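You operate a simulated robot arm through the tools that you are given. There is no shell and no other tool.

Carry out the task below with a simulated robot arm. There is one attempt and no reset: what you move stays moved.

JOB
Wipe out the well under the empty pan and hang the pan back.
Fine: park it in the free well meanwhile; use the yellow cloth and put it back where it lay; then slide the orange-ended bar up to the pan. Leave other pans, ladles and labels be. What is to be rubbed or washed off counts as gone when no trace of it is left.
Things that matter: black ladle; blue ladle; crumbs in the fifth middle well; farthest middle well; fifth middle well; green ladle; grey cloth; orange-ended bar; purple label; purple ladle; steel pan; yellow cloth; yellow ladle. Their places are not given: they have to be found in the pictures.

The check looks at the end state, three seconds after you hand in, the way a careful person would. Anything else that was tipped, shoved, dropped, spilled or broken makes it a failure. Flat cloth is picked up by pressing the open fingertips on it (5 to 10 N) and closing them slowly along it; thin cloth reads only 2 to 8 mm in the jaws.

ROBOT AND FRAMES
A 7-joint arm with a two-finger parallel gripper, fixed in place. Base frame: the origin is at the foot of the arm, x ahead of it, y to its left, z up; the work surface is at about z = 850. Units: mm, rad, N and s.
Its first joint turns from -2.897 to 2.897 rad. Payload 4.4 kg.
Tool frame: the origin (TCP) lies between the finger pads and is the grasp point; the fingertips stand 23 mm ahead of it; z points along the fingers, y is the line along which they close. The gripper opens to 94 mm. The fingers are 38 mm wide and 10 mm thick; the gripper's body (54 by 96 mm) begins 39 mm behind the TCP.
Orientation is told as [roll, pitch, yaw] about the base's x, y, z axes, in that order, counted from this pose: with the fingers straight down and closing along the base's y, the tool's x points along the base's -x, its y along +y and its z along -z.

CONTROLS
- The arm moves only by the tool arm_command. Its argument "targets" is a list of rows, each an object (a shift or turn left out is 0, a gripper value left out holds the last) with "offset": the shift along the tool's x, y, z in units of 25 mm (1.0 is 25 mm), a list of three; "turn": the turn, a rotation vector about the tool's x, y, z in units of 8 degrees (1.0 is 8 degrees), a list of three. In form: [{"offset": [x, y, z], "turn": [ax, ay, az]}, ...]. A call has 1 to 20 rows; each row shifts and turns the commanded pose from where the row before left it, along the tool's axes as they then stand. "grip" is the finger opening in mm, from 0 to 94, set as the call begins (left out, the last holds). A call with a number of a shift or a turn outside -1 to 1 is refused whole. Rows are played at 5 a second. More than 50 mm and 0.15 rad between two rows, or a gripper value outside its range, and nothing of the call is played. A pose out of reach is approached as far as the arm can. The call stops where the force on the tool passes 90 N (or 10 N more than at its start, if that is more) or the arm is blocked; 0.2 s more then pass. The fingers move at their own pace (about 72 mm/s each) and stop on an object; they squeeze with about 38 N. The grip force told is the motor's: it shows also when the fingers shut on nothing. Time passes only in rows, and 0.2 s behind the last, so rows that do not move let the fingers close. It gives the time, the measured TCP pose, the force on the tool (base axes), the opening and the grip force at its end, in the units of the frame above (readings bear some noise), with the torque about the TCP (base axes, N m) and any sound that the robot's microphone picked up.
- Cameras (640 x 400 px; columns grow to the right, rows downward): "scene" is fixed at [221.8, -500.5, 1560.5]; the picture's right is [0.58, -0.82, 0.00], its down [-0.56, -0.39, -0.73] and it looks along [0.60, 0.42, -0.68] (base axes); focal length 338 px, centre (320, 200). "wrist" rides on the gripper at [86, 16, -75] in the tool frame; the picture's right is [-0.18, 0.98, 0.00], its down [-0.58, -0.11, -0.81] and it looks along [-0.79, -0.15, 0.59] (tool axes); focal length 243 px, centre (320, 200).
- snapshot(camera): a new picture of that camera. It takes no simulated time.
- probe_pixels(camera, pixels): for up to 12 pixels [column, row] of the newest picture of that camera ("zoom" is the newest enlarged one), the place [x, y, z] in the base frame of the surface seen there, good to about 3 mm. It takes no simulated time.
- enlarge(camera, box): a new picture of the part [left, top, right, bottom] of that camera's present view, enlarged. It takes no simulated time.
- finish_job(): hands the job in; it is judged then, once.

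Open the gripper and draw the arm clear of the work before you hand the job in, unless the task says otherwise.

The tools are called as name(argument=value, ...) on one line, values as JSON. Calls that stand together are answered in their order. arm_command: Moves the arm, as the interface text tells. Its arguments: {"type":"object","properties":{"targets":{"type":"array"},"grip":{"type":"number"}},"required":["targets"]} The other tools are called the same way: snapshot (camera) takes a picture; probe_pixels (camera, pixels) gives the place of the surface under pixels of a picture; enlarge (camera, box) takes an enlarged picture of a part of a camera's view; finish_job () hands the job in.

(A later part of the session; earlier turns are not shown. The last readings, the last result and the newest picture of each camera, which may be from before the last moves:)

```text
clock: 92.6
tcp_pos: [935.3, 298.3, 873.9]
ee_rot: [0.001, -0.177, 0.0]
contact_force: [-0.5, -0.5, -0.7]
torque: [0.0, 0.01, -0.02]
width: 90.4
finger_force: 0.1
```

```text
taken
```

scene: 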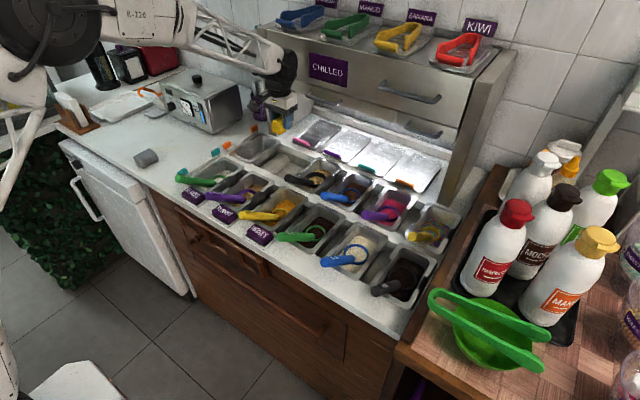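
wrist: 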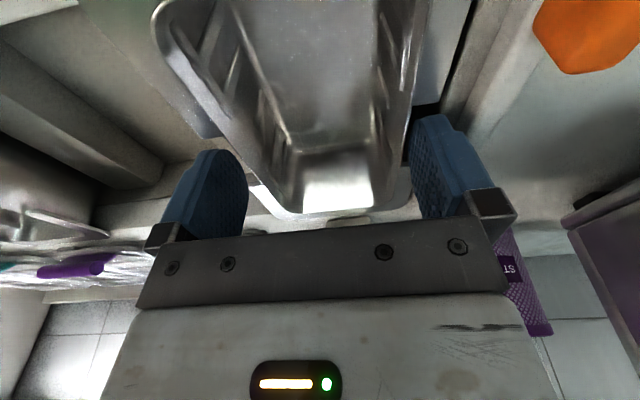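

No contact with tips just passing the rim level. I continue down in small steps.

arm_command(targets=[{"offset": [0, 0, 0.15]}, {"offset": [0, 0, 0.15]}, {"offset": [0, 0, 0]}], grip=90.5)

arm_command(targets=[{"offset": [0, 0, 0.2]}, {"offset": [0, 0, 0.2]}, {"offset": [0, 0, 0]}], grip=90.5)

arm_command(targets=[{"offset": [0, 0, 0.2]}, {"offset": [0, 0, 0.2]}, {"offset": [0, 0, 0]}], grip=90.5)

```text
clock: 93.4
tcp_pos: [935.7, 298.4, 867.0]
ee_rot: [0.0, -0.174, 0.001]
contact_force: [-0.7, 0.3, 0.6]
torque: [-0.01, -0.02, 0.05]
width: 90.4
finger_force: 0.1
```

```text
clock: 94.2
tcp_pos: [939.3, 298.6, 856.9]
ee_rot: [-0.001, -0.175, 0.0]
contact_force: [-0.4, -0.7, -0.4]
torque: [-0.03, 0.0, 0.01]
width: 90.4
finger_force: 0.0
```

```text
clock: 95.0
tcp_pos: [943.0, 300.7, 854.5]
ee_rot: [0.002, -0.184, 0.0]
contact_force: [4.7, 0.3, 9.3]
torque: [0.58, 0.15, -0.25]
width: 90.5
finger_force: 0.1
stopped in row 3: the force on the tool passed its limit at 94 N (the readings are from after the stop); the commanded pose is now the measured one
```

Stopped at TCP z 854.5; the torque (contact ≈55–60 mm toward +y) suggests the finger's clamp block met the top of the orange bar (z≈865). I back up 4 mm and look; gripping a little higher will avoid the bar.

arm_command(targets=[{"offset": [0, 0, -0.08]}, {"offset": [0, 0, -0.08]}, {"offset": [0, 0, 0]}], grip=90.5)

snapshot(camera="wrist")

enlarge(camera="scene", box=[200, 100, 328, 180])

```text
clock: 95.8
tcp_pos: [942.2, 299.9, 857.3]
ee_rot: [0.003, -0.184, 0.0]
contact_force: [0.8, -0.3, -0.1]
torque: [-0.06, 0.01, 0.01]
width: 90.5
finger_force: 0.2
```

```text
taken
```

wrist: 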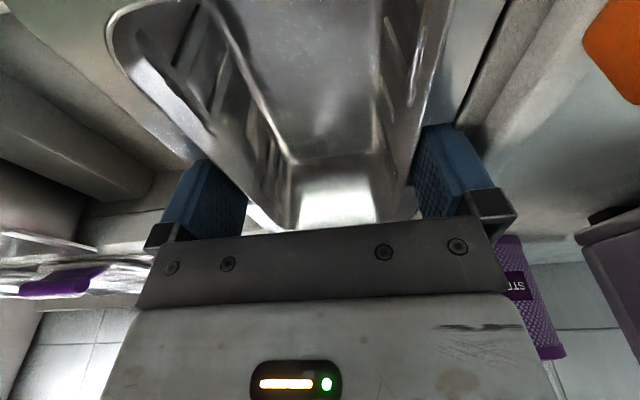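

```text
5.00 times, centred on (264, 140) of scene
```

zoom: 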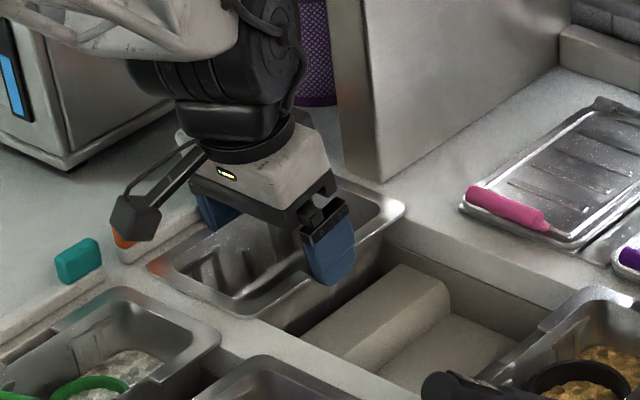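

Force is zero again, both fingers are outside the pan walls, and nothing appears displaced. I close here (TCP z 857, ~20 mm of pad on the walls).

arm_command(targets=[{"offset": [0.05, 0, 0]}, {"offset": [0, 0, 0]}], grip=90.5)

arm_command(targets=[{"offset": [0, 0, 0]}, {"offset": [0, 0, 0]}, {"offset": [0, 0, 0]}], grip=70)

snapshot(camera="wrist")

```text
clock: 96.4
tcp_pos: [940.5, 300.2, 858.9]
ee_rot: [0.004, -0.184, -0.001]
contact_force: [-0.4, 0.3, 0.0]
torque: [0.04, 0.0, 0.02]
width: 90.4
finger_force: 0.1
```

```text
clock: 97.2
tcp_pos: [939.5, 298.7, 858.6]
ee_rot: [0.002, -0.182, 0.0]
contact_force: [-0.8, 2.1, 0.7]
torque: [0.18, 0.05, 0.0]
width: 85.3
finger_force: 38.2
```

```text
taken
```

wrist: 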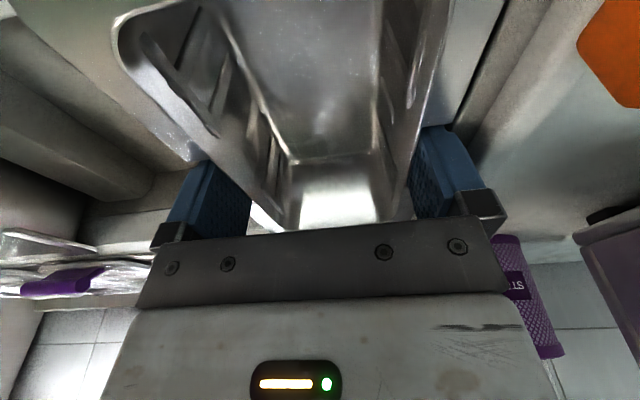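

Grip is 85.3 mm at 38 N. I lift straight up 45 mm slowly.

arm_command(targets=[{"offset": [-0.037, 0, -0.2]}, {"offset": [-0.058, 0, -0.314]}, {"offset": [-0.058, 0, -0.314]}, {"offset": [-0.058, 0, -0.314]}, {"offset": [-0.058, 0, -0.314]}, {"offset": [-0.058, 0, -0.314]}, {"offset": [0, 0, 0]}], grip=70)

snapshot(camera="wrist")

enlarge(camera="scene", box=[200, 90, 328, 170])

```text
clock: 98.8
tcp_pos: [941.9, 299.5, 901.3]
ee_rot: [0.002, -0.183, 0.002]
contact_force: [0.5, 0.2, -2.3]
torque: [0.0, -0.02, 0.01]
width: 85.4
finger_force: 37.8
```

```text
taken
```

wrist: 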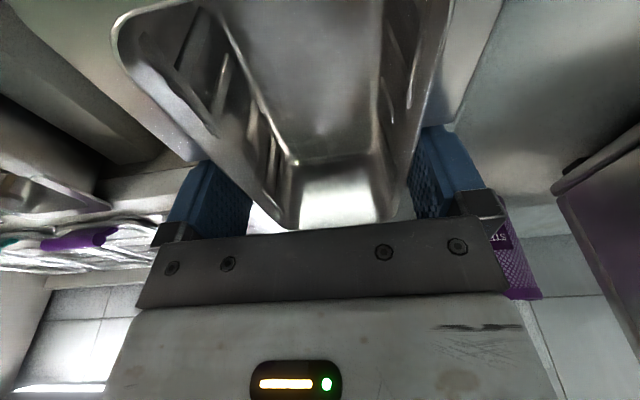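

```text
5.00 times, centred on (264, 130) of scene
```

zoom: 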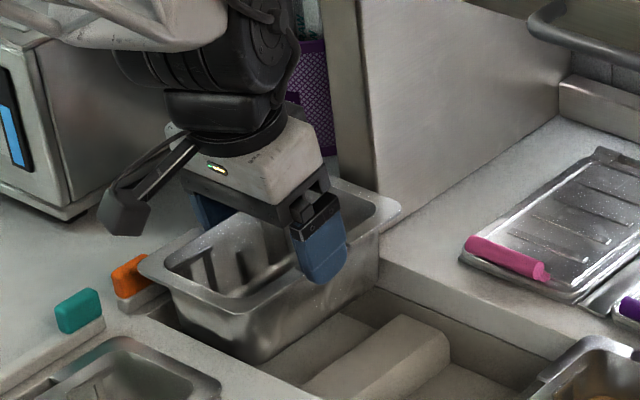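

Pan is level in the grip (2.3 N). I raise 20 mm more and carry it back −136.6 mm in y over the fifth well.

arm_command(targets=[{"offset": [-0.073, 0, -0.393]}, {"offset": [-0.073, 0, -0.393]}, {"offset": [0.01, -0.3, 0]}, {"offset": [0.01, -0.7, 0]}, {"offset": [0.01, -0.7, 0]}, {"offset": [0.01, -0.7, 0]}, {"offset": [0.01, -0.7, 0]}, {"offset": [0.01, -0.7, 0]}, {"offset": [0, -0.7, 0]}, {"offset": [0, -0.66, 0]}, {"offset": [0, -0.3, 0]}, {"offset": [0, 0, 0]}, {"offset": [0, 0, 0]}], grip=70)

snapshot(camera="wrist")

enlarge(camera="scene", box=[220, 105, 332, 185])

```text
clock: 101.6
tcp_pos: [938.2, 161.7, 923.8]
ee_rot: [0.004, -0.184, 0.0]
contact_force: [-0.1, -0.2, -2.7]
torque: [0.0, 0.07, 0.0]
width: 85.4
finger_force: 37.5
```

```text
taken
```

wrist: 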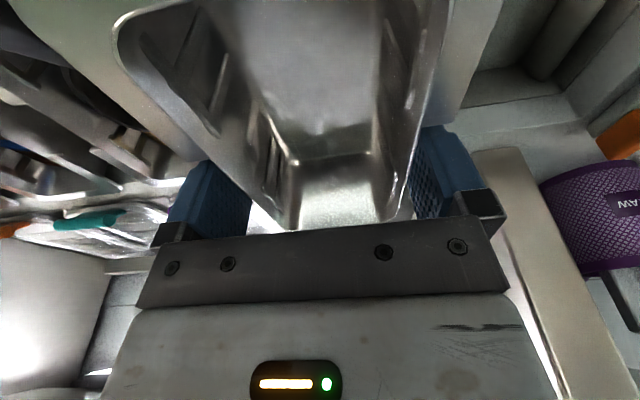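

```text
5.00 times, centred on (276, 145) of scene
```

zoom: 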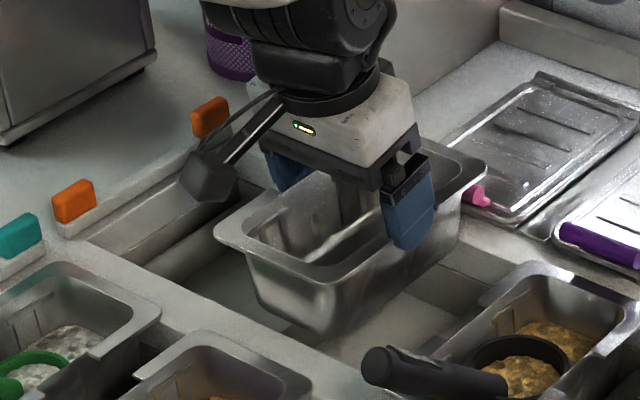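

I take two more readings to average out the noise before lowering.

arm_command(targets=[{"offset": [0, 0, 0]}])

arm_command(targets=[{"offset": [0, 0, 0]}])

arm_command(targets=[{"offset": [0, 0, 0]}])

probe_pixels(camera="wrist", pixels=[[120, 30], [150, 100], [455, 60], [460, 100], [450, 30], [130, 60]])

```text
clock: 102.0
tcp_pos: [939.4, 162.8, 923.0]
ee_rot: [0.002, -0.183, 0.0]
contact_force: [-0.1, -0.6, -1.7]
torque: [0.0, -0.02, 0.03]
width: 85.2
finger_force: 37.8
```

```text
clock: 102.4
tcp_pos: [938.6, 162.5, 923.7]
ee_rot: [0.004, -0.183, -0.001]
contact_force: [0.4, 0.2, -2.9]
torque: [-0.03, 0.04, 0.01]
width: 85.3
finger_force: 38.5
```

```text
clock: 102.8
tcp_pos: [939.5, 163.0, 924.2]
ee_rot: [0.004, -0.184, 0.001]
contact_force: [0.2, 0.2, -2.2]
torque: [-0.01, 0.02, 0.02]
width: 85.3
finger_force: 37.9
```

```text
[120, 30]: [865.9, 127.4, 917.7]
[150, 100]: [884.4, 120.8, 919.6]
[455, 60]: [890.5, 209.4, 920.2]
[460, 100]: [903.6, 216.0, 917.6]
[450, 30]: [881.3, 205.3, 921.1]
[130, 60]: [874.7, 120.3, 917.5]
```

Mean pose (938.9, 162.5, 923.7): well-centred. I lower 60 mm, adding 1 mm in x.

arm_command(targets=[{"offset": [0.066, 0.002, 0.393]}, {"offset": [0.066, 0.002, 0.393]}, {"offset": [0.066, 0.002, 0.393]}, {"offset": [0.066, 0.002, 0.393]}, {"offset": [0.066, 0.002, 0.393]}, {"offset": [0.066, 0.002, 0.393]}, {"offset": [0, 0, 0]}], grip=70)

enlarge(camera="scene", box=[220, 105, 332, 185])

```text
clock: 104.4
tcp_pos: [939.9, 166.4, 863.5]
ee_rot: [0.003, -0.186, -0.002]
contact_force: [-2.8, -19.1, 13.3]
torque: [-0.61, 0.1, -0.15]
width: 85.7
finger_force: 37.8
```

```text
5.00 times, centred on (276, 145) of scene
```

zoom: 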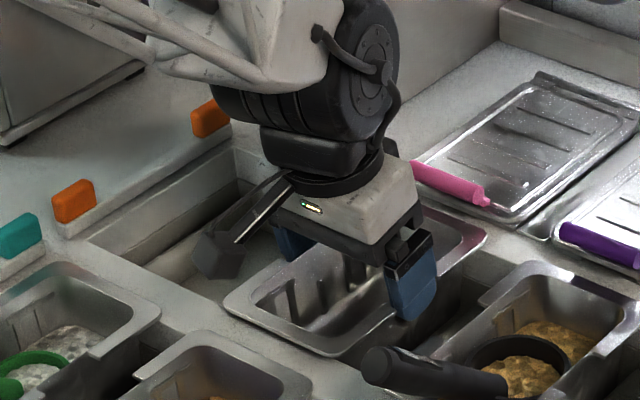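

Unexpected: y reads 166.4 with −19 N in y and +13 N up: the pan seems to touch the +y rib. I re-read before doing anything.

arm_command(targets=[{"offset": [0, 0, 0]}])

arm_command(targets=[{"offset": [0, 0, 0]}])

snapshot(camera="wrist")

```text
clock: 104.8
tcp_pos: [940.7, 164.9, 862.7]
ee_rot: [0.002, -0.184, 0.0]
contact_force: [1.0, -19.6, 16.3]
torque: [-0.54, -0.25, -0.32]
width: 85.2
finger_force: 37.9
```

```text
clock: 105.2
tcp_pos: [940.8, 165.2, 862.0]
ee_rot: [0.004, -0.185, 0.001]
contact_force: [6.6, -18.1, 18.0]
torque: [-0.47, -0.37, -0.4]
width: 85.5
finger_force: 37.8
```

```text
taken
```

wrist: 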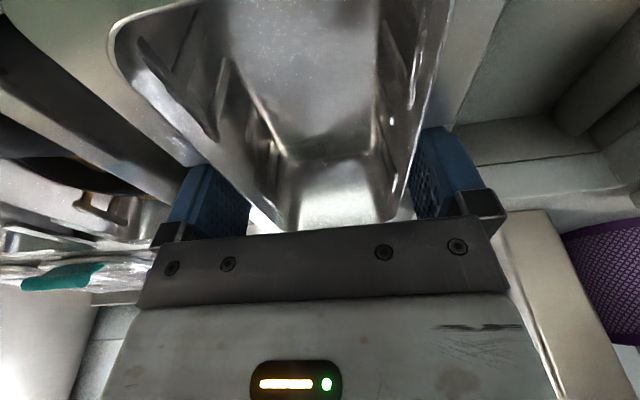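

The force pattern fits the pan's lower +y edge on the +y rib, i.e. the pan is ~2–3 mm too far in +y. I raise 12 mm to free it and re-read the pose.

arm_command(targets=[{"offset": [-0.044, 0, -0.236]}, {"offset": [-0.044, 0, -0.236]}, {"offset": [0, 0, 0]}], grip=70)

arm_command(targets=[{"offset": [0, 0, 0]}])

arm_command(targets=[{"offset": [0, 0, 0]}])

snapshot(camera="wrist")

```text
clock: 106.0
tcp_pos: [941.0, 166.6, 872.9]
ee_rot: [0.003, -0.182, -0.001]
contact_force: [0.7, 0.2, -1.8]
torque: [0.03, 0.0, -0.01]
width: 85.5
finger_force: 38.4
```

```text
clock: 106.4
tcp_pos: [940.4, 166.4, 872.3]
ee_rot: [0.002, -0.182, 0.0]
contact_force: [-0.5, 0.4, -1.8]
torque: [-0.01, -0.03, -0.01]
width: 85.3
finger_force: 38.4
```

```text
clock: 106.8
tcp_pos: [941.6, 165.4, 873.6]
ee_rot: [0.003, -0.183, -0.001]
contact_force: [0.5, 0.6, -2.4]
torque: [-0.01, 0.01, 0.01]
width: 85.5
finger_force: 38.2
```

```text
taken
```

wrist: 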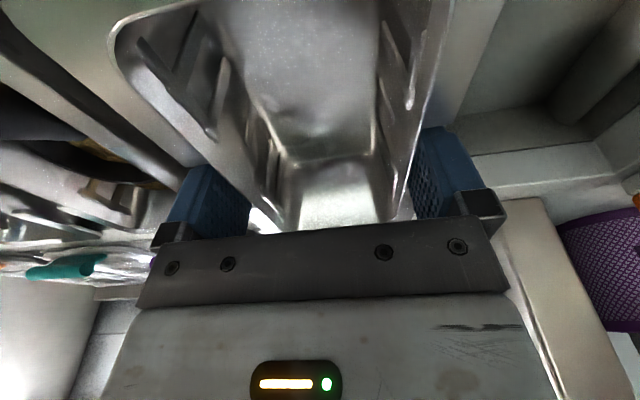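

In free air the TCP is at y≈166.1, so the command itself drifted +3.5 mm. I shift −3.3 mm in y and re-read.

arm_command(targets=[{"offset": [0.02, -0.066, 0]}, {"offset": [0, -0.066, 0]}, {"offset": [0, 0, 0]}], grip=70)

arm_command(targets=[{"offset": [0, 0, 0]}])

arm_command(targets=[{"offset": [0, 0, 0]}])

snapshot(camera="wrist")

enlarge(camera="scene", box=[220, 105, 332, 185])

```text
clock: 107.6
tcp_pos: [939.8, 161.3, 874.3]
ee_rot: [0.004, -0.184, 0.001]
contact_force: [-1.3, 0.8, -1.5]
torque: [0.02, 0.0, -0.05]
width: 85.5
finger_force: 37.8
```

```text
clock: 108.0
tcp_pos: [939.9, 162.2, 872.7]
ee_rot: [0.004, -0.183, 0.0]
contact_force: [0.2, 0.0, -2.0]
torque: [-0.05, -0.02, 0.0]
width: 85.3
finger_force: 38.2
```

```text
clock: 108.4
tcp_pos: [940.6, 162.2, 874.0]
ee_rot: [0.002, -0.183, 0.0]
contact_force: [0.1, 0.5, -2.8]
torque: [-0.04, -0.01, -0.03]
width: 85.5
finger_force: 38.2
```

```text
taken
```

wrist: 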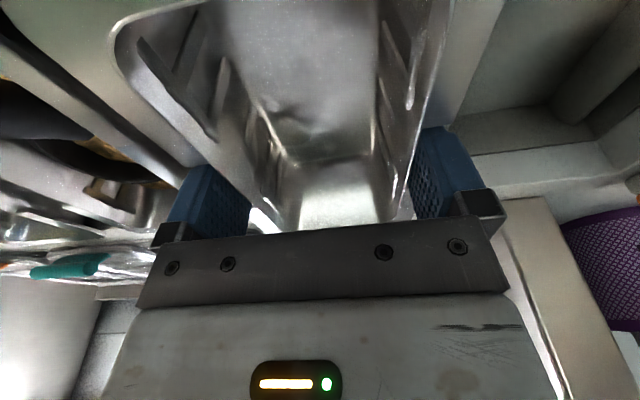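

```text
5.00 times, centred on (276, 145) of scene
```

zoom: 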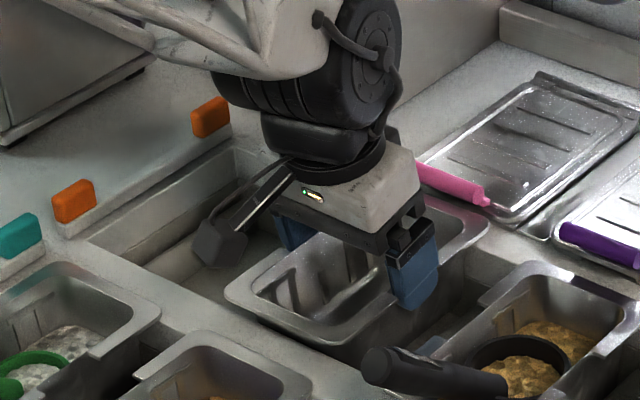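

Mean y ≈161.9; I nudge +0.8 mm and descend 5 mm, then read.

arm_command(targets=[{"offset": [0.018, 0.03, 0.1]}, {"offset": [0.018, 0, 0.1]}, {"offset": [0, 0, 0]}], grip=70)

arm_command(targets=[{"offset": [0, 0, 0]}])

arm_command(targets=[{"offset": [0, 0, 0]}])

```text
clock: 109.2
tcp_pos: [940.3, 161.9, 867.7]
ee_rot: [0.003, -0.182, -0.001]
contact_force: [-1.1, -0.3, -2.3]
torque: [0.02, -0.03, 0.01]
width: 85.5
finger_force: 38.2
```

```text
clock: 109.6
tcp_pos: [938.5, 162.3, 868.5]
ee_rot: [0.004, -0.184, 0.002]
contact_force: [-0.6, 0.1, -1.8]
torque: [0.01, -0.04, 0.02]
width: 85.4
finger_force: 38.1
```

```text
clock: 110.0
tcp_pos: [939.3, 161.1, 868.0]
ee_rot: [0.003, -0.183, 0.0]
contact_force: [-1.2, 0.2, -2.1]
torque: [0.01, 0.03, 0.0]
width: 85.5
finger_force: 38.1
```

No contact (−2 N pan weight only) at z 868. I nudge +0.8 mm in y and go down another 5 mm.

arm_command(targets=[{"offset": [0.006, 0.032, 0.1]}, {"offset": [0.006, 0, 0.1]}, {"offset": [0, 0, 0]}], grip=70)

arm_command(targets=[{"offset": [0, 0, 0]}])

```text
clock: 110.8
tcp_pos: [941.6, 162.8, 863.2]
ee_rot: [0.002, -0.183, -0.001]
contact_force: [0.2, -0.5, -2.0]
torque: [-0.04, 0.0, 0.02]
width: 85.5
finger_force: 38.4
```

```text
clock: 111.2
tcp_pos: [941.5, 162.9, 862.8]
ee_rot: [0.002, -0.183, 0.0]
contact_force: [-1.0, 0.2, -2.7]
torque: [-0.06, -0.03, 0.03]
width: 85.2
finger_force: 37.9
```

Free at (941.5, 162.8, 863). I lower the last ~4 mm in small steps until the rim seats, trimming x by −1.

arm_command(targets=[{"offset": [0.05, 0, 0.06]}, {"offset": [0.01, 0, 0.05]}, {"offset": [0, 0, 0]}], grip=70)

arm_command(targets=[{"offset": [0, 0, 0]}])

```text
clock: 112.0
tcp_pos: [939.3, 164.2, 860.3]
ee_rot: [0.003, -0.182, 0.0]
contact_force: [-0.6, -0.9, -2.0]
torque: [0.03, 0.0, -0.01]
width: 85.3
finger_force: 37.7
```

```text
clock: 112.4
tcp_pos: [939.6, 163.0, 860.0]
ee_rot: [0.005, -0.183, -0.001]
contact_force: [-0.4, 0.3, -2.6]
torque: [0.01, -0.03, 0.02]
width: 85.5
finger_force: 37.9
```

Still only the pan's weight at z 860; I go 1.5 mm lower and check.

arm_command(targets=[{"offset": [0.007, -0.01, 0.04]}, {"offset": [0.005, 0, 0.03]}, {"offset": [0, 0, 0]}], grip=70)

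```text
clock: 113.2
tcp_pos: [940.2, 161.9, 858.6]
ee_rot: [0.004, -0.185, 0.0]
contact_force: [0.6, 0.0, -2.5]
torque: [-0.01, 0.0, -0.01]
width: 85.2
finger_force: 38.4
```

Not yet seated; another 1 mm.

arm_command(targets=[{"offset": [0.005, 0.01, 0.03]}, {"offset": [0.003, 0, 0.02]}, {"offset": [0, 0, 0]}], grip=70)

snapshot(camera="wrist")

enlarge(camera="scene", box=[240, 120, 336, 180])

```text
clock: 114.0
tcp_pos: [941.1, 161.7, 857.6]
ee_rot: [0.003, -0.183, 0.0]
contact_force: [-1.1, -1.1, 0.4]
torque: [0.11, 0.29, 0.06]
width: 85.1
finger_force: 37.8
```

```text
taken
```

wrist: 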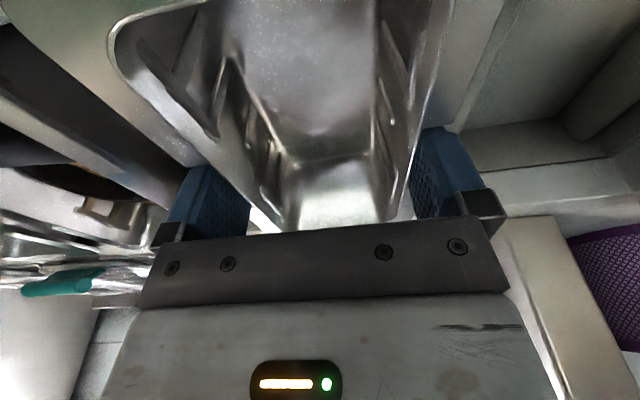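

```text
6.67 times, centred on (288, 150) of scene
```

zoom: 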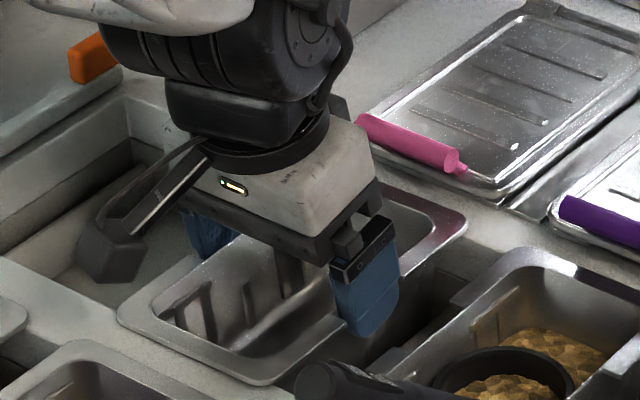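

Force starts shifting (−2.5→+0.4 N, torque 0.29): rim is touching. I press 0.8 mm more to seat fully, then check.

arm_command(targets=[{"offset": [0.003, 0, 0.02]}, {"offset": [0.003, 0, 0.02]}, {"offset": [0, 0, 0]}], grip=70)

```text
clock: 114.8
tcp_pos: [939.8, 163.7, 857.1]
ee_rot: [0.005, -0.184, 0.0]
contact_force: [3.6, 0.1, 8.9]
torque: [0.54, -0.08, -0.11]
width: 85.4
finger_force: 38.5
```

The pan is seated (8.9 N). I release by opening to 94 mm and back out along the tool axis a little.

arm_command(targets=[{"offset": [0, 0, 0]}, {"offset": [0, 0, 0]}, {"offset": [0, 0, 0]}], grip=94)

arm_command(targets=[{"offset": [0, 0, -0.1]}, {"offset": [0, 0, -0.15]}, {"offset": [0, 0, -0.2]}, {"offset": [0, 0, 0]}], grip=94)

snapshot(camera="wrist")

```text
clock: 115.6
tcp_pos: [939.7, 162.5, 856.6]
ee_rot: [0.004, -0.185, 0.001]
contact_force: [0.6, -0.2, 0.5]
torque: [-0.04, 0.02, -0.01]
width: 94.1
finger_force: 0.1
```

```text
clock: 116.6
tcp_pos: [936.3, 161.0, 867.2]
ee_rot: [0.004, -0.184, -0.001]
contact_force: [0.5, 0.1, -0.6]
torque: [-0.02, 0.03, 0.03]
width: 94.0
finger_force: 0.1
```

```text
taken
```

wrist: 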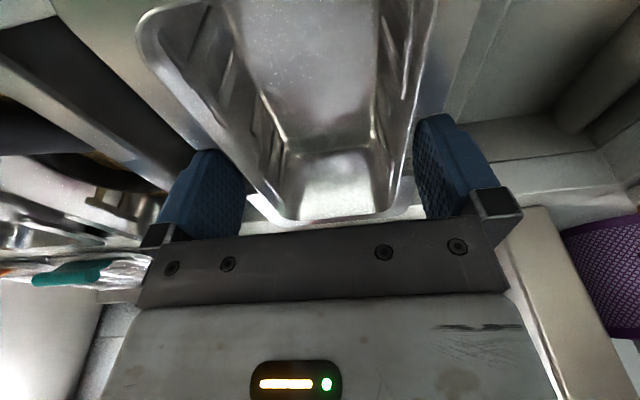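

Released without dragging. I back out and rise, then compare the pan's position to the original.

arm_command(targets=[{"offset": [0, 0, -0.4]}, {"offset": [0, 0, -0.7]}, {"offset": [0, 0, -0.9]}, {"offset": [0, 0, -0.9]}, {"offset": [0, 0, -0.9]}, {"offset": [0, 0, 0]}], grip=94)

snapshot(camera="wrist")

enlarge(camera="scene", box=[170, 110, 330, 210])

```text
clock: 118.0
tcp_pos: [920.5, 163.7, 962.6]
ee_rot: [0.001, -0.182, 0.0]
contact_force: [-0.1, 0.9, 0.8]
torque: [-0.01, -0.02, -0.01]
width: 93.9
finger_force: 0.0
```

```text
taken
```

wrist: 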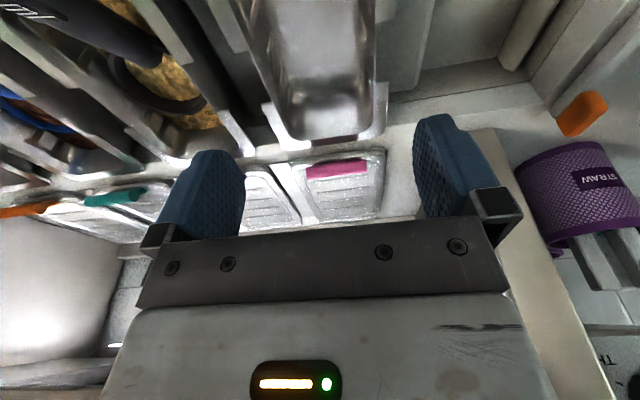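

```text
4.00 times, centred on (250, 160) of scene
```

zoom: 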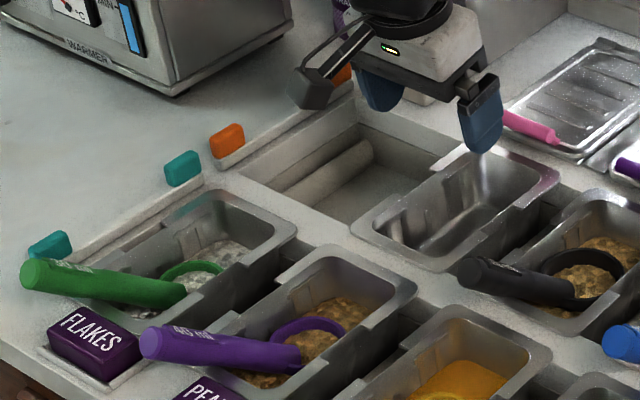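

The pan sits at its original pixels, and the bar's orange ends (zoom (228,140) and (340,75)) haven't moved. Now I measure the bar: I view it more closely from a suitable pose, first with the scene camera.

enlarge(camera="scene", box=[215, 115, 271, 155])

probe_pixels(camera="zoom", pixels=[[85, 265], [88, 285], [125, 250], [130, 270], [300, 140], [400, 90], [410, 105], [110, 215], [75, 215], [150, 200], [440, 80], [60, 260]])

```text
10.00 times, centred on (243, 135) of scene
```

zoom: 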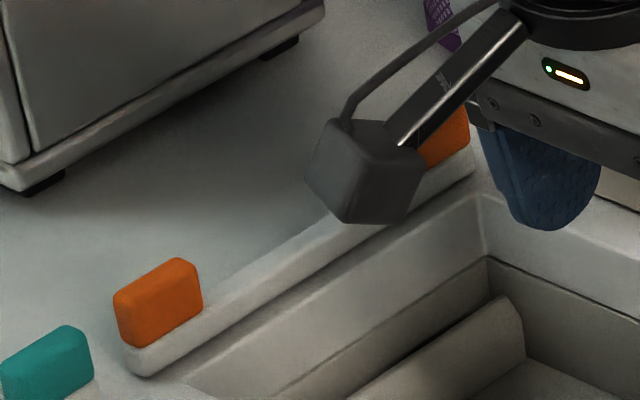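

```text
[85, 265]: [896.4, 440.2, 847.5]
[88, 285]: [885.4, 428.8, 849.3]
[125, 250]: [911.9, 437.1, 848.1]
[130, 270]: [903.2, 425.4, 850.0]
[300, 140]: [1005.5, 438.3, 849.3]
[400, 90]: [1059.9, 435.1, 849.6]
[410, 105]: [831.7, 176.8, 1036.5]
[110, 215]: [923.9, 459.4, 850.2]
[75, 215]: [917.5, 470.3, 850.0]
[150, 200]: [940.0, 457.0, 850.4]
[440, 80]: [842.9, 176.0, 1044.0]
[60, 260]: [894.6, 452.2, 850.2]
```

I probe the bar's ends, faces and orange blocks at their actual pixels in this zoom.

probe_pixels(camera="zoom", pixels=[[125, 355], [135, 375], [160, 365], [118, 300], [135, 340], [200, 305], [160, 270], [195, 270], [250, 285], [250, 305], [260, 318], [300, 270]])

probe_pixels(camera="zoom", pixels=[[470, 150], [472, 165], [460, 175], [455, 120], [440, 155], [465, 140], [430, 190], [425, 200], [475, 200], [230, 345], [190, 380], [480, 255]])

```text
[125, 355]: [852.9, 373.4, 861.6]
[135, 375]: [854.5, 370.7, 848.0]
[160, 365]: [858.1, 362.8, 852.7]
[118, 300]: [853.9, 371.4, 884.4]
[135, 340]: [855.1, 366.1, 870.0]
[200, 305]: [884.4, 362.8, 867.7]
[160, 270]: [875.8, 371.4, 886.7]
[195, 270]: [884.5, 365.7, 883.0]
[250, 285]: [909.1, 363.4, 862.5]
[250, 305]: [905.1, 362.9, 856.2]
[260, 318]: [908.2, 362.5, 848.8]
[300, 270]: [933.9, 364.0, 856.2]
```

```text
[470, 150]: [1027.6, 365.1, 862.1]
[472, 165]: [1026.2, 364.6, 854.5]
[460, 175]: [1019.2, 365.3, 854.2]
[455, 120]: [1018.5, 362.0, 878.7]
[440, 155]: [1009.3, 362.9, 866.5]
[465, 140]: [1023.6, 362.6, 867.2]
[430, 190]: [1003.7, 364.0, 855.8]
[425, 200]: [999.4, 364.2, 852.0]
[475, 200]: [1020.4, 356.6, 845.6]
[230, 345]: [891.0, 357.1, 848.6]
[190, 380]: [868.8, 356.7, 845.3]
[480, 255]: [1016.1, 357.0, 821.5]
```

Bar: x 852–1028, y 363–374, z 850–866, near orange block x 853–884 up to z 886. Gripping that block from above keeps the fingers over the pan rim height. I level the tool and move above the block.

arm_command(targets=[{"turn": [0, 0.652, 0]}, {"turn": [0, 0.652, 0]}, {"offset": [0.208, 0.819, -0.07]}, {"offset": [0.208, 0.819, -0.07]}, {"offset": [0.208, 0.819, -0.07]}, {"offset": [0.208, 0.819, -0.07]}, {"offset": [0.208, 0.819, -0.07]}, {"offset": [0.208, 0.819, -0.07]}, {"offset": [0.208, 0.819, -0.07]}, {"offset": [0.208, 0.819, -0.07]}, {"offset": [0.208, 0.819, -0.07]}, {"offset": [0.208, 0.819, -0.07]}, {"offset": [0, 0, 0]}], grip=44)

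snapshot(camera="wrist")

enlarge(camera="wrist", box=[200, 0, 440, 150])

```text
clock: 120.8
tcp_pos: [868.5, 367.1, 980.0]
ee_rot: [0.003, -0.001, -0.001]
contact_force: [-0.1, -0.4, -0.5]
torque: [0.01, -0.03, 0.02]
width: 44.1
finger_force: 0.1
```

```text
taken
```

wrist: 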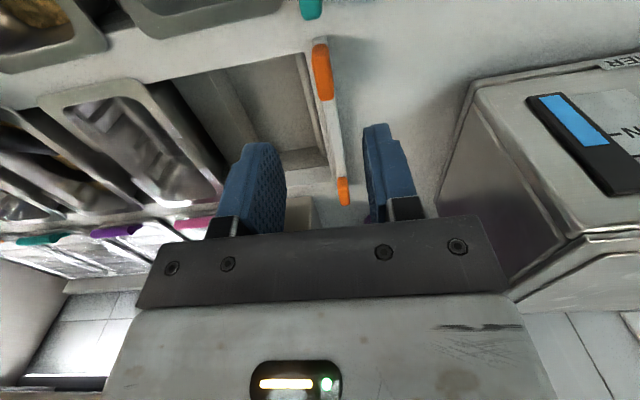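

```text
2.67 times, centred on (320, 75) of wrist
```

zoom: 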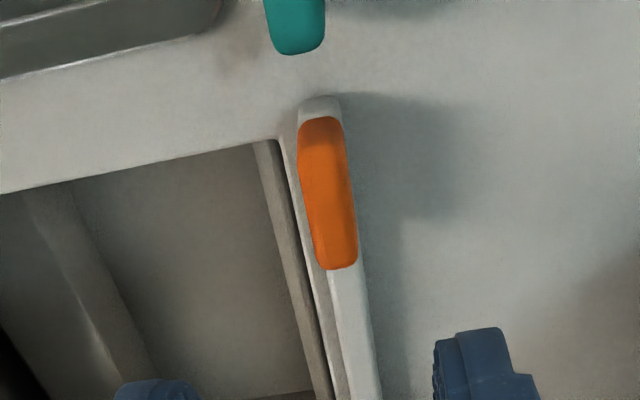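

The near orange block is at zoom (298–358, 115–270). I probe its edges and the bar's edges from above.

probe_pixels(camera="zoom", pixels=[[302, 140], [322, 140], [342, 140], [315, 230], [335, 230], [355, 230], [320, 120], [338, 265], [345, 300], [365, 300], [332, 300], [320, 100]])

probe_pixels(camera="wrist", pixels=[[40, 105], [140, 85], [215, 195], [227, 185], [160, 200], [120, 88], [175, 125], [195, 155]])

```text
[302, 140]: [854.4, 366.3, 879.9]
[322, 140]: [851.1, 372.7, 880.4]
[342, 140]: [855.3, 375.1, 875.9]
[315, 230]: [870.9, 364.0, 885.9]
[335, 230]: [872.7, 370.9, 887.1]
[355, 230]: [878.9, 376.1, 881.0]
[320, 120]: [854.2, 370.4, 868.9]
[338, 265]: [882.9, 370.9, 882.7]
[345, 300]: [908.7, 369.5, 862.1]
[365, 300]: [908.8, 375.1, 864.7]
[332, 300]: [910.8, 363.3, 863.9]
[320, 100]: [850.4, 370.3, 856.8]
```

```text
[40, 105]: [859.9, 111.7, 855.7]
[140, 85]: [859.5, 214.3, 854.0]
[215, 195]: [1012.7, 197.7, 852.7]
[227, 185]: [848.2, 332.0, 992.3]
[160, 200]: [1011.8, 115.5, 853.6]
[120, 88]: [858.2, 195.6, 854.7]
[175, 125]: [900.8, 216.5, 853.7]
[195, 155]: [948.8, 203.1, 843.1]
```

Block: y 364–376 (centre 370), x 853–884. I lower to z≈905 centred on y 370 with a 44 mm opening, then verify.

arm_command(targets=[{"offset": [0, 0.029, 0.75]}, {"offset": [0, 0.029, 0.75]}, {"offset": [0, 0.029, 0.75]}, {"offset": [0, 0.029, 0.75]}, {"offset": [0, 0, 0]}], grip=44)

snapshot(camera="wrist")

enlarge(camera="scene", box=[195, 100, 291, 160])

```text
clock: 122.0
tcp_pos: [867.0, 370.0, 903.2]
ee_rot: [0.004, 0.001, 0.0]
contact_force: [-0.1, -0.2, -0.9]
torque: [-0.02, 0.02, -0.02]
width: 44.0
finger_force: 0.1
```

```text
taken
```

wrist: 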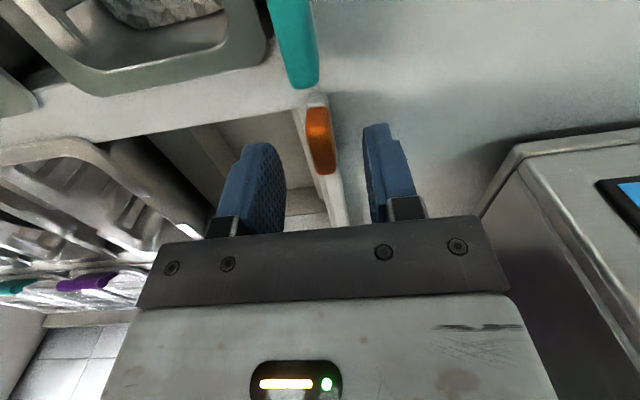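

```text
6.67 times, centred on (243, 130) of scene
```

zoom: 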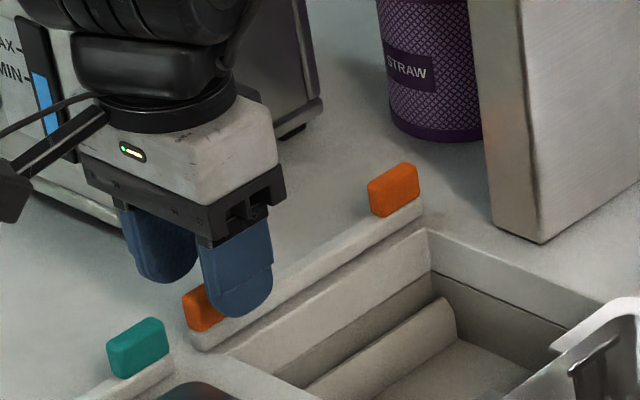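

Fingers straddle the orange block; before lowering I check the teal block's nearest edge relative to the fingers (x≥848).

probe_pixels(camera="zoom", pixels=[[165, 335], [165, 360], [160, 322], [172, 372], [186, 310], [220, 312], [265, 300], [240, 310]])

probe_pixels(camera="wrist", pixels=[[305, 85], [316, 70], [318, 98], [322, 165], [325, 100], [310, 120]])

```text
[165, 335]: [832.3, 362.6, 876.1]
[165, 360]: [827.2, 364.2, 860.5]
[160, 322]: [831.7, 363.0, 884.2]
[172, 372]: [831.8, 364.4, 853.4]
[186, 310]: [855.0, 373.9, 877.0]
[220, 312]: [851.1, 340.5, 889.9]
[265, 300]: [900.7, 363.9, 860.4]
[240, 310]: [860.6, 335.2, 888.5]
```

```text
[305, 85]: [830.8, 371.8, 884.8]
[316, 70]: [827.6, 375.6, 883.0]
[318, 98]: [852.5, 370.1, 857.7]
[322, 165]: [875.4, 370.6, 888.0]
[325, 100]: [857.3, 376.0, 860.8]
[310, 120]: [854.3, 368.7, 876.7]
```

Teal block ends at x≈834, clear of the fingers. I lower 17 mm and close on the orange block.

arm_command(targets=[{"offset": [-0.04, 0, 0.23]}, {"offset": [0, 0, 0.23]}, {"offset": [0, 0, 0.22]}, {"offset": [0, 0, 0]}], grip=44)

arm_command(targets=[{"offset": [0, 0, 0]}, {"offset": [0, 0, 0]}, {"offset": [0, 0, 0]}], grip=8)

snapshot(camera="wrist")

enlarge(camera="scene", box=[195, 100, 291, 160])

```text
clock: 123.0
tcp_pos: [868.5, 370.2, 886.9]
ee_rot: [0.002, 0.0, -0.001]
contact_force: [0.5, -0.2, 0.3]
torque: [0.0, 0.03, 0.01]
width: 44.1
finger_force: 0.1
```

```text
clock: 123.8
tcp_pos: [869.6, 370.9, 886.4]
ee_rot: [0.003, 0.0, 0.001]
contact_force: [0.6, 0.5, -1.4]
torque: [-0.16, 0.01, -0.09]
width: 12.2
finger_force: 44.6
```

```text
taken
```

wrist: 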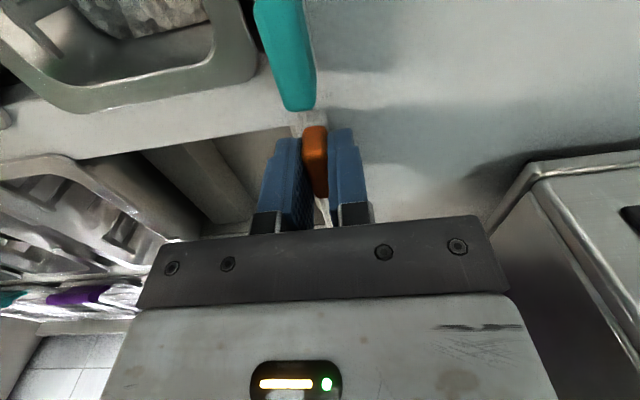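

```text
6.67 times, centred on (243, 130) of scene
```

zoom: 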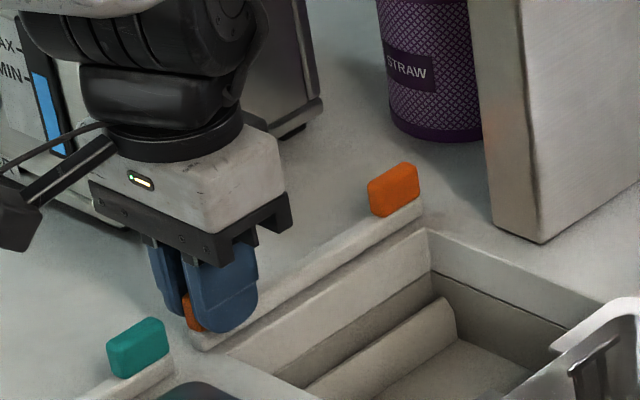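

The orange block is gripped (12.2 mm). I slide the bar 15 mm toward −y first and check force.

arm_command(targets=[{"offset": [0, -0.2, 0]}, {"offset": [0, -0.2, 0]}, {"offset": [0, -0.2, 0]}, {"offset": [0, 0, 0]}], grip=8)

snapshot(camera="wrist")

enlarge(camera="scene", box=[195, 100, 291, 160])

```text
clock: 124.8
tcp_pos: [868.9, 354.7, 887.0]
ee_rot: [0.004, 0.001, -0.001]
contact_force: [-33.6, 0.0, 1.9]
torque: [-0.14, 0.42, -0.06]
width: 12.1
finger_force: 45.3
```

```text
taken
```

wrist: 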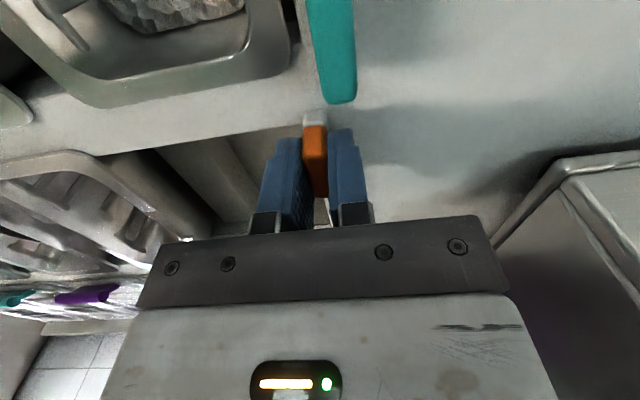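

```text
6.67 times, centred on (243, 130) of scene
```

zoom: 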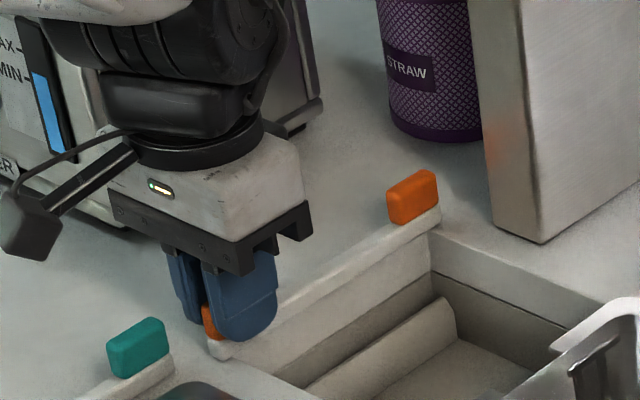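

There's −33.6 N in x: the bar seems guided along y and my commanded x is slightly too far out. I shift the command −1 mm in x and re-read.

arm_command(targets=[{"offset": [0.04, 0, 0]}, {"offset": [0, 0, 0]}], grip=8)

probe_pixels(camera="scene", pixels=[[260, 133], [255, 130], [259, 128], [226, 152], [228, 148], [276, 135]])

enlarge(camera="scene", box=[245, 115, 285, 145])

```text
clock: 125.4
tcp_pos: [868.2, 354.6, 886.2]
ee_rot: [0.003, 0.001, 0.0]
contact_force: [-12.3, 0.3, -16.4]
torque: [-0.15, 0.1, -0.05]
width: 11.8
finger_force: 45.2
```

```text
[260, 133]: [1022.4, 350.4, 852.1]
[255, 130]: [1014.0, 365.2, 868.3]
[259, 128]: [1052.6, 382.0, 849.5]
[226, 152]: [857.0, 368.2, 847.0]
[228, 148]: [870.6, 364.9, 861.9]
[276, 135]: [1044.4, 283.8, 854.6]
```

```text
13.33 times, centred on (265, 130) of scene
```

zoom: 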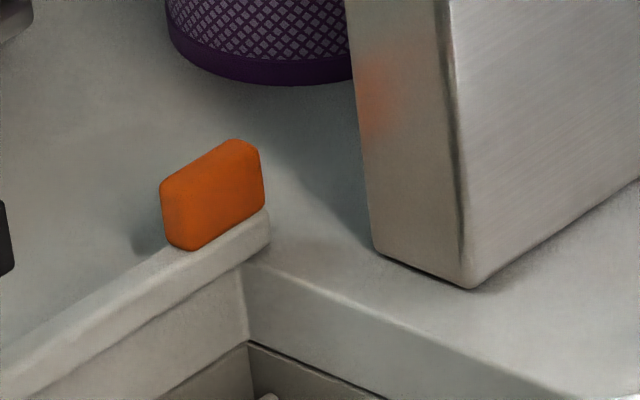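

The bar clearly runs on a guide (forces in x and z, none in y). I trim x and z slightly and continue sliding in −y in short batches.

arm_command(targets=[{"offset": [0.02, -0.3, 0.02]}, {"offset": [0, -0.3, 0]}, {"offset": [0, -0.3, 0]}, {"offset": [0, 0, 0]}], grip=8)

```text
clock: 126.4
tcp_pos: [868.5, 332.1, 887.6]
ee_rot: [0.003, 0.0, 0.001]
contact_force: [-2.7, -0.4, -16.2]
torque: [-0.17, -0.19, 0.02]
width: 11.9
finger_force: 45.3
```

Force is small in x and −16 N in z; I trim z down 0.6 mm and continue.

arm_command(targets=[{"offset": [0, -0.3, 0.024]}, {"offset": [0, -0.3, 0]}, {"offset": [0, -0.3, 0]}, {"offset": [0, -0.3, 0]}, {"offset": [0, 0, 0]}], grip=8)

enlarge(camera="scene", box=[205, 105, 317, 175])

```text
clock: 127.6
tcp_pos: [870.7, 300.0, 887.1]
ee_rot: [0.002, -0.001, 0.0]
contact_force: [25.8, 0.0, -23.6]
torque: [-0.17, -0.29, -0.06]
width: 12.1
finger_force: 45.1
```

```text
5.71 times, centred on (261, 140) of scene
```

zoom: 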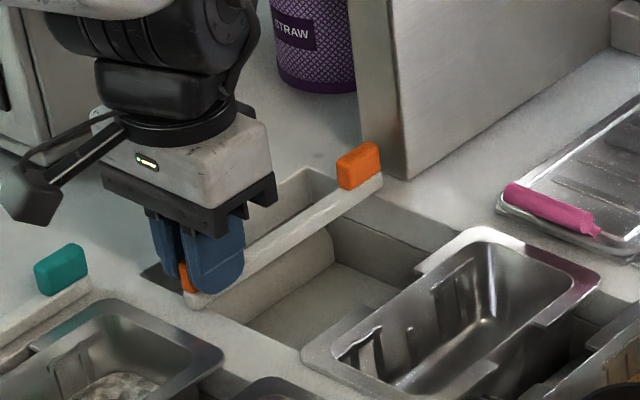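

The bar moves nicely, still parallel. I correct x by +0.8 mm and z by −0.8 mm, and slide 40 mm more.

arm_command(targets=[{"offset": [-0.032, -0.1, 0.032]}, {"offset": [0, -0.3, 0]}, {"offset": [0, -0.3, 0]}, {"offset": [0, -0.3, 0]}, {"offset": [0, -0.3, 0]}, {"offset": [0, -0.3, 0]}, {"offset": [0, 0, 0]}], grip=8)

enlarge(camera="scene", box=[215, 105, 327, 175])

```text
clock: 129.2
tcp_pos: [869.1, 262.9, 886.0]
ee_rot: [0.005, -0.002, 0.0]
contact_force: [0.2, 0.6, 24.3]
torque: [-0.21, -0.24, -0.05]
width: 12.0
finger_force: 44.0
```

```text
5.71 times, centred on (271, 140) of scene
```

zoom: 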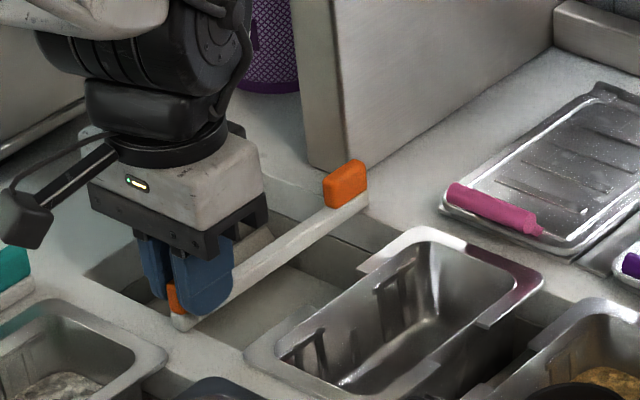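

Bar is at y≈263. I probe the pan's +y rim edge and the bar's near face for the remaining distance.

probe_pixels(camera="zoom", pixels=[[365, 268], [380, 258], [400, 240], [255, 352], [270, 345], [300, 245], [310, 240], [330, 222], [345, 212], [365, 200], [248, 285], [345, 205]])

snapshot(camera="wrist")

```text
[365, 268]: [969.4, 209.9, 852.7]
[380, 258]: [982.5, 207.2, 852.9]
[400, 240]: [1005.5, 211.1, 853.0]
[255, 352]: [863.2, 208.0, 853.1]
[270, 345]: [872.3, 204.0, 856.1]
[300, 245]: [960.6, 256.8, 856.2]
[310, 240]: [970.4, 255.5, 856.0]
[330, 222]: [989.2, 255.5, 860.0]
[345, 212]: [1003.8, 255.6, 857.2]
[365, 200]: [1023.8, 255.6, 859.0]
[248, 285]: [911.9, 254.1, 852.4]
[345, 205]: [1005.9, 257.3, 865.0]
```

```text
taken
```

wrist: 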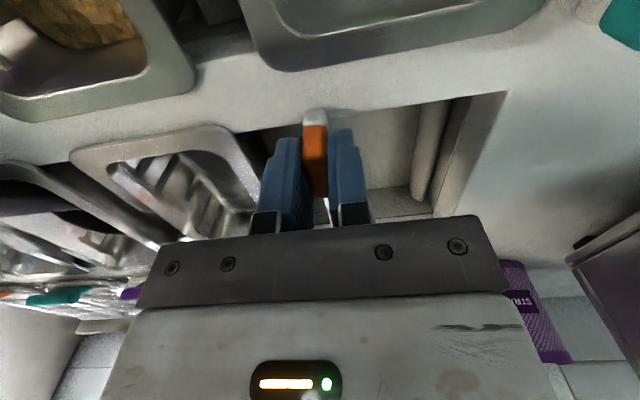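

I enlarge the wrist view between pan rim and bar to measure the remaining gap.

enlarge(camera="wrist", box=[190, 100, 350, 230])

probe_pixels(camera="zoom", pixels=[[170, 110], [185, 130], [195, 150], [210, 170], [225, 190], [232, 200], [238, 210], [244, 220], [250, 240], [440, 60], [425, 80], [430, 100]])

```text
3.08 times, centred on (270, 165) of wrist
```

zoom: 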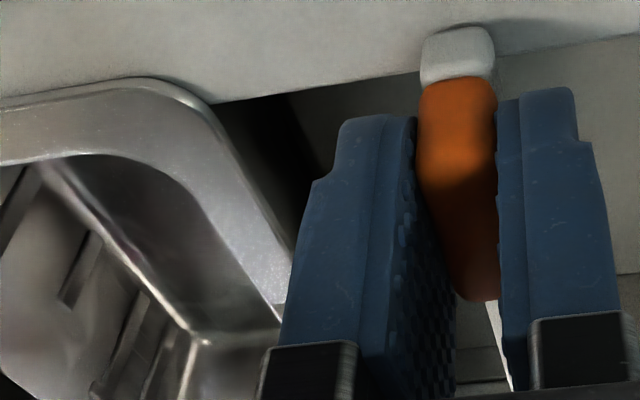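

```text
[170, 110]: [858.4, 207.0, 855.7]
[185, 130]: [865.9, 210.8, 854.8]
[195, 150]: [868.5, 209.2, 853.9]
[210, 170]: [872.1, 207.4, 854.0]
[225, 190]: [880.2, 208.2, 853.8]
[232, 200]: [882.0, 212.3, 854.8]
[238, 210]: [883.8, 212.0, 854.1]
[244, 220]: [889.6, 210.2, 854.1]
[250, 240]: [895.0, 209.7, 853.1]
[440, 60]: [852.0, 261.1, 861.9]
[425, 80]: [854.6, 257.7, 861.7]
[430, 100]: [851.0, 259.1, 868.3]
```

I probe across the rim's outer edge in the same zoom.

probe_pixels(camera="zoom", pixels=[[236, 170], [242, 170], [248, 170], [254, 170], [250, 200], [256, 200], [262, 200], [268, 200], [270, 230], [278, 230], [284, 230], [290, 230]])

```text
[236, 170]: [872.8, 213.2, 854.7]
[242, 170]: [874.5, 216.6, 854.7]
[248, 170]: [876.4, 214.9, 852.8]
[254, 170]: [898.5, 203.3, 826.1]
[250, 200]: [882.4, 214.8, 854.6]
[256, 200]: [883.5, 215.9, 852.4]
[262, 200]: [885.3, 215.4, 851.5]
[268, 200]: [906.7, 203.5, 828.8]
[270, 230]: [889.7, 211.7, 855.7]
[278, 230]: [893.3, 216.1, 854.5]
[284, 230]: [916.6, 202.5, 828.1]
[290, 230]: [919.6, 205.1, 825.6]
```

Gap is about 40 mm (rim edge y≈215.8, bar face ≈256). I slide 32 mm more with z trimmed up 0.6 mm.

arm_command(targets=[{"offset": [0, -0.2, -0.024]}, {"offset": [0, -0.27, 0]}, {"offset": [0, -0.27, 0]}, {"offset": [0, -0.27, 0]}, {"offset": [0, -0.27, 0]}, {"offset": [0, 0, 0]}], grip=8)

snapshot(camera="wrist")

enlarge(camera="scene", box=[230, 115, 310, 165])

```text
clock: 130.6
tcp_pos: [869.1, 230.4, 886.4]
ee_rot: [0.002, -0.001, 0.0]
contact_force: [8.6, 1.1, 29.4]
torque: [-0.19, -0.48, -0.06]
width: 12.0
finger_force: 44.9
```

```text
taken
```

wrist: 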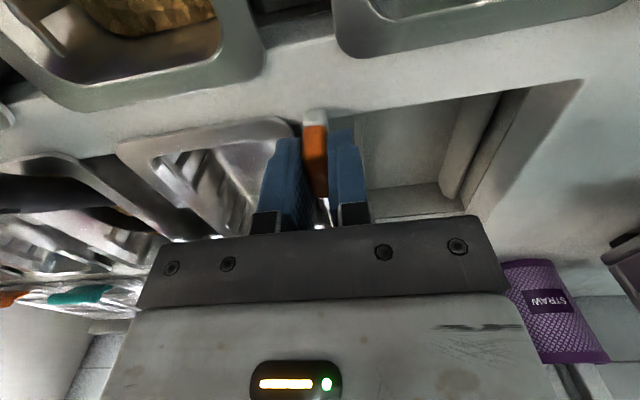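

```text
8.00 times, centred on (270, 140) of scene
```

zoom: 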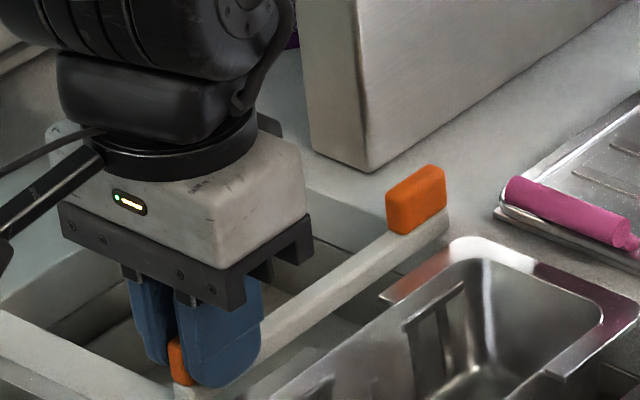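

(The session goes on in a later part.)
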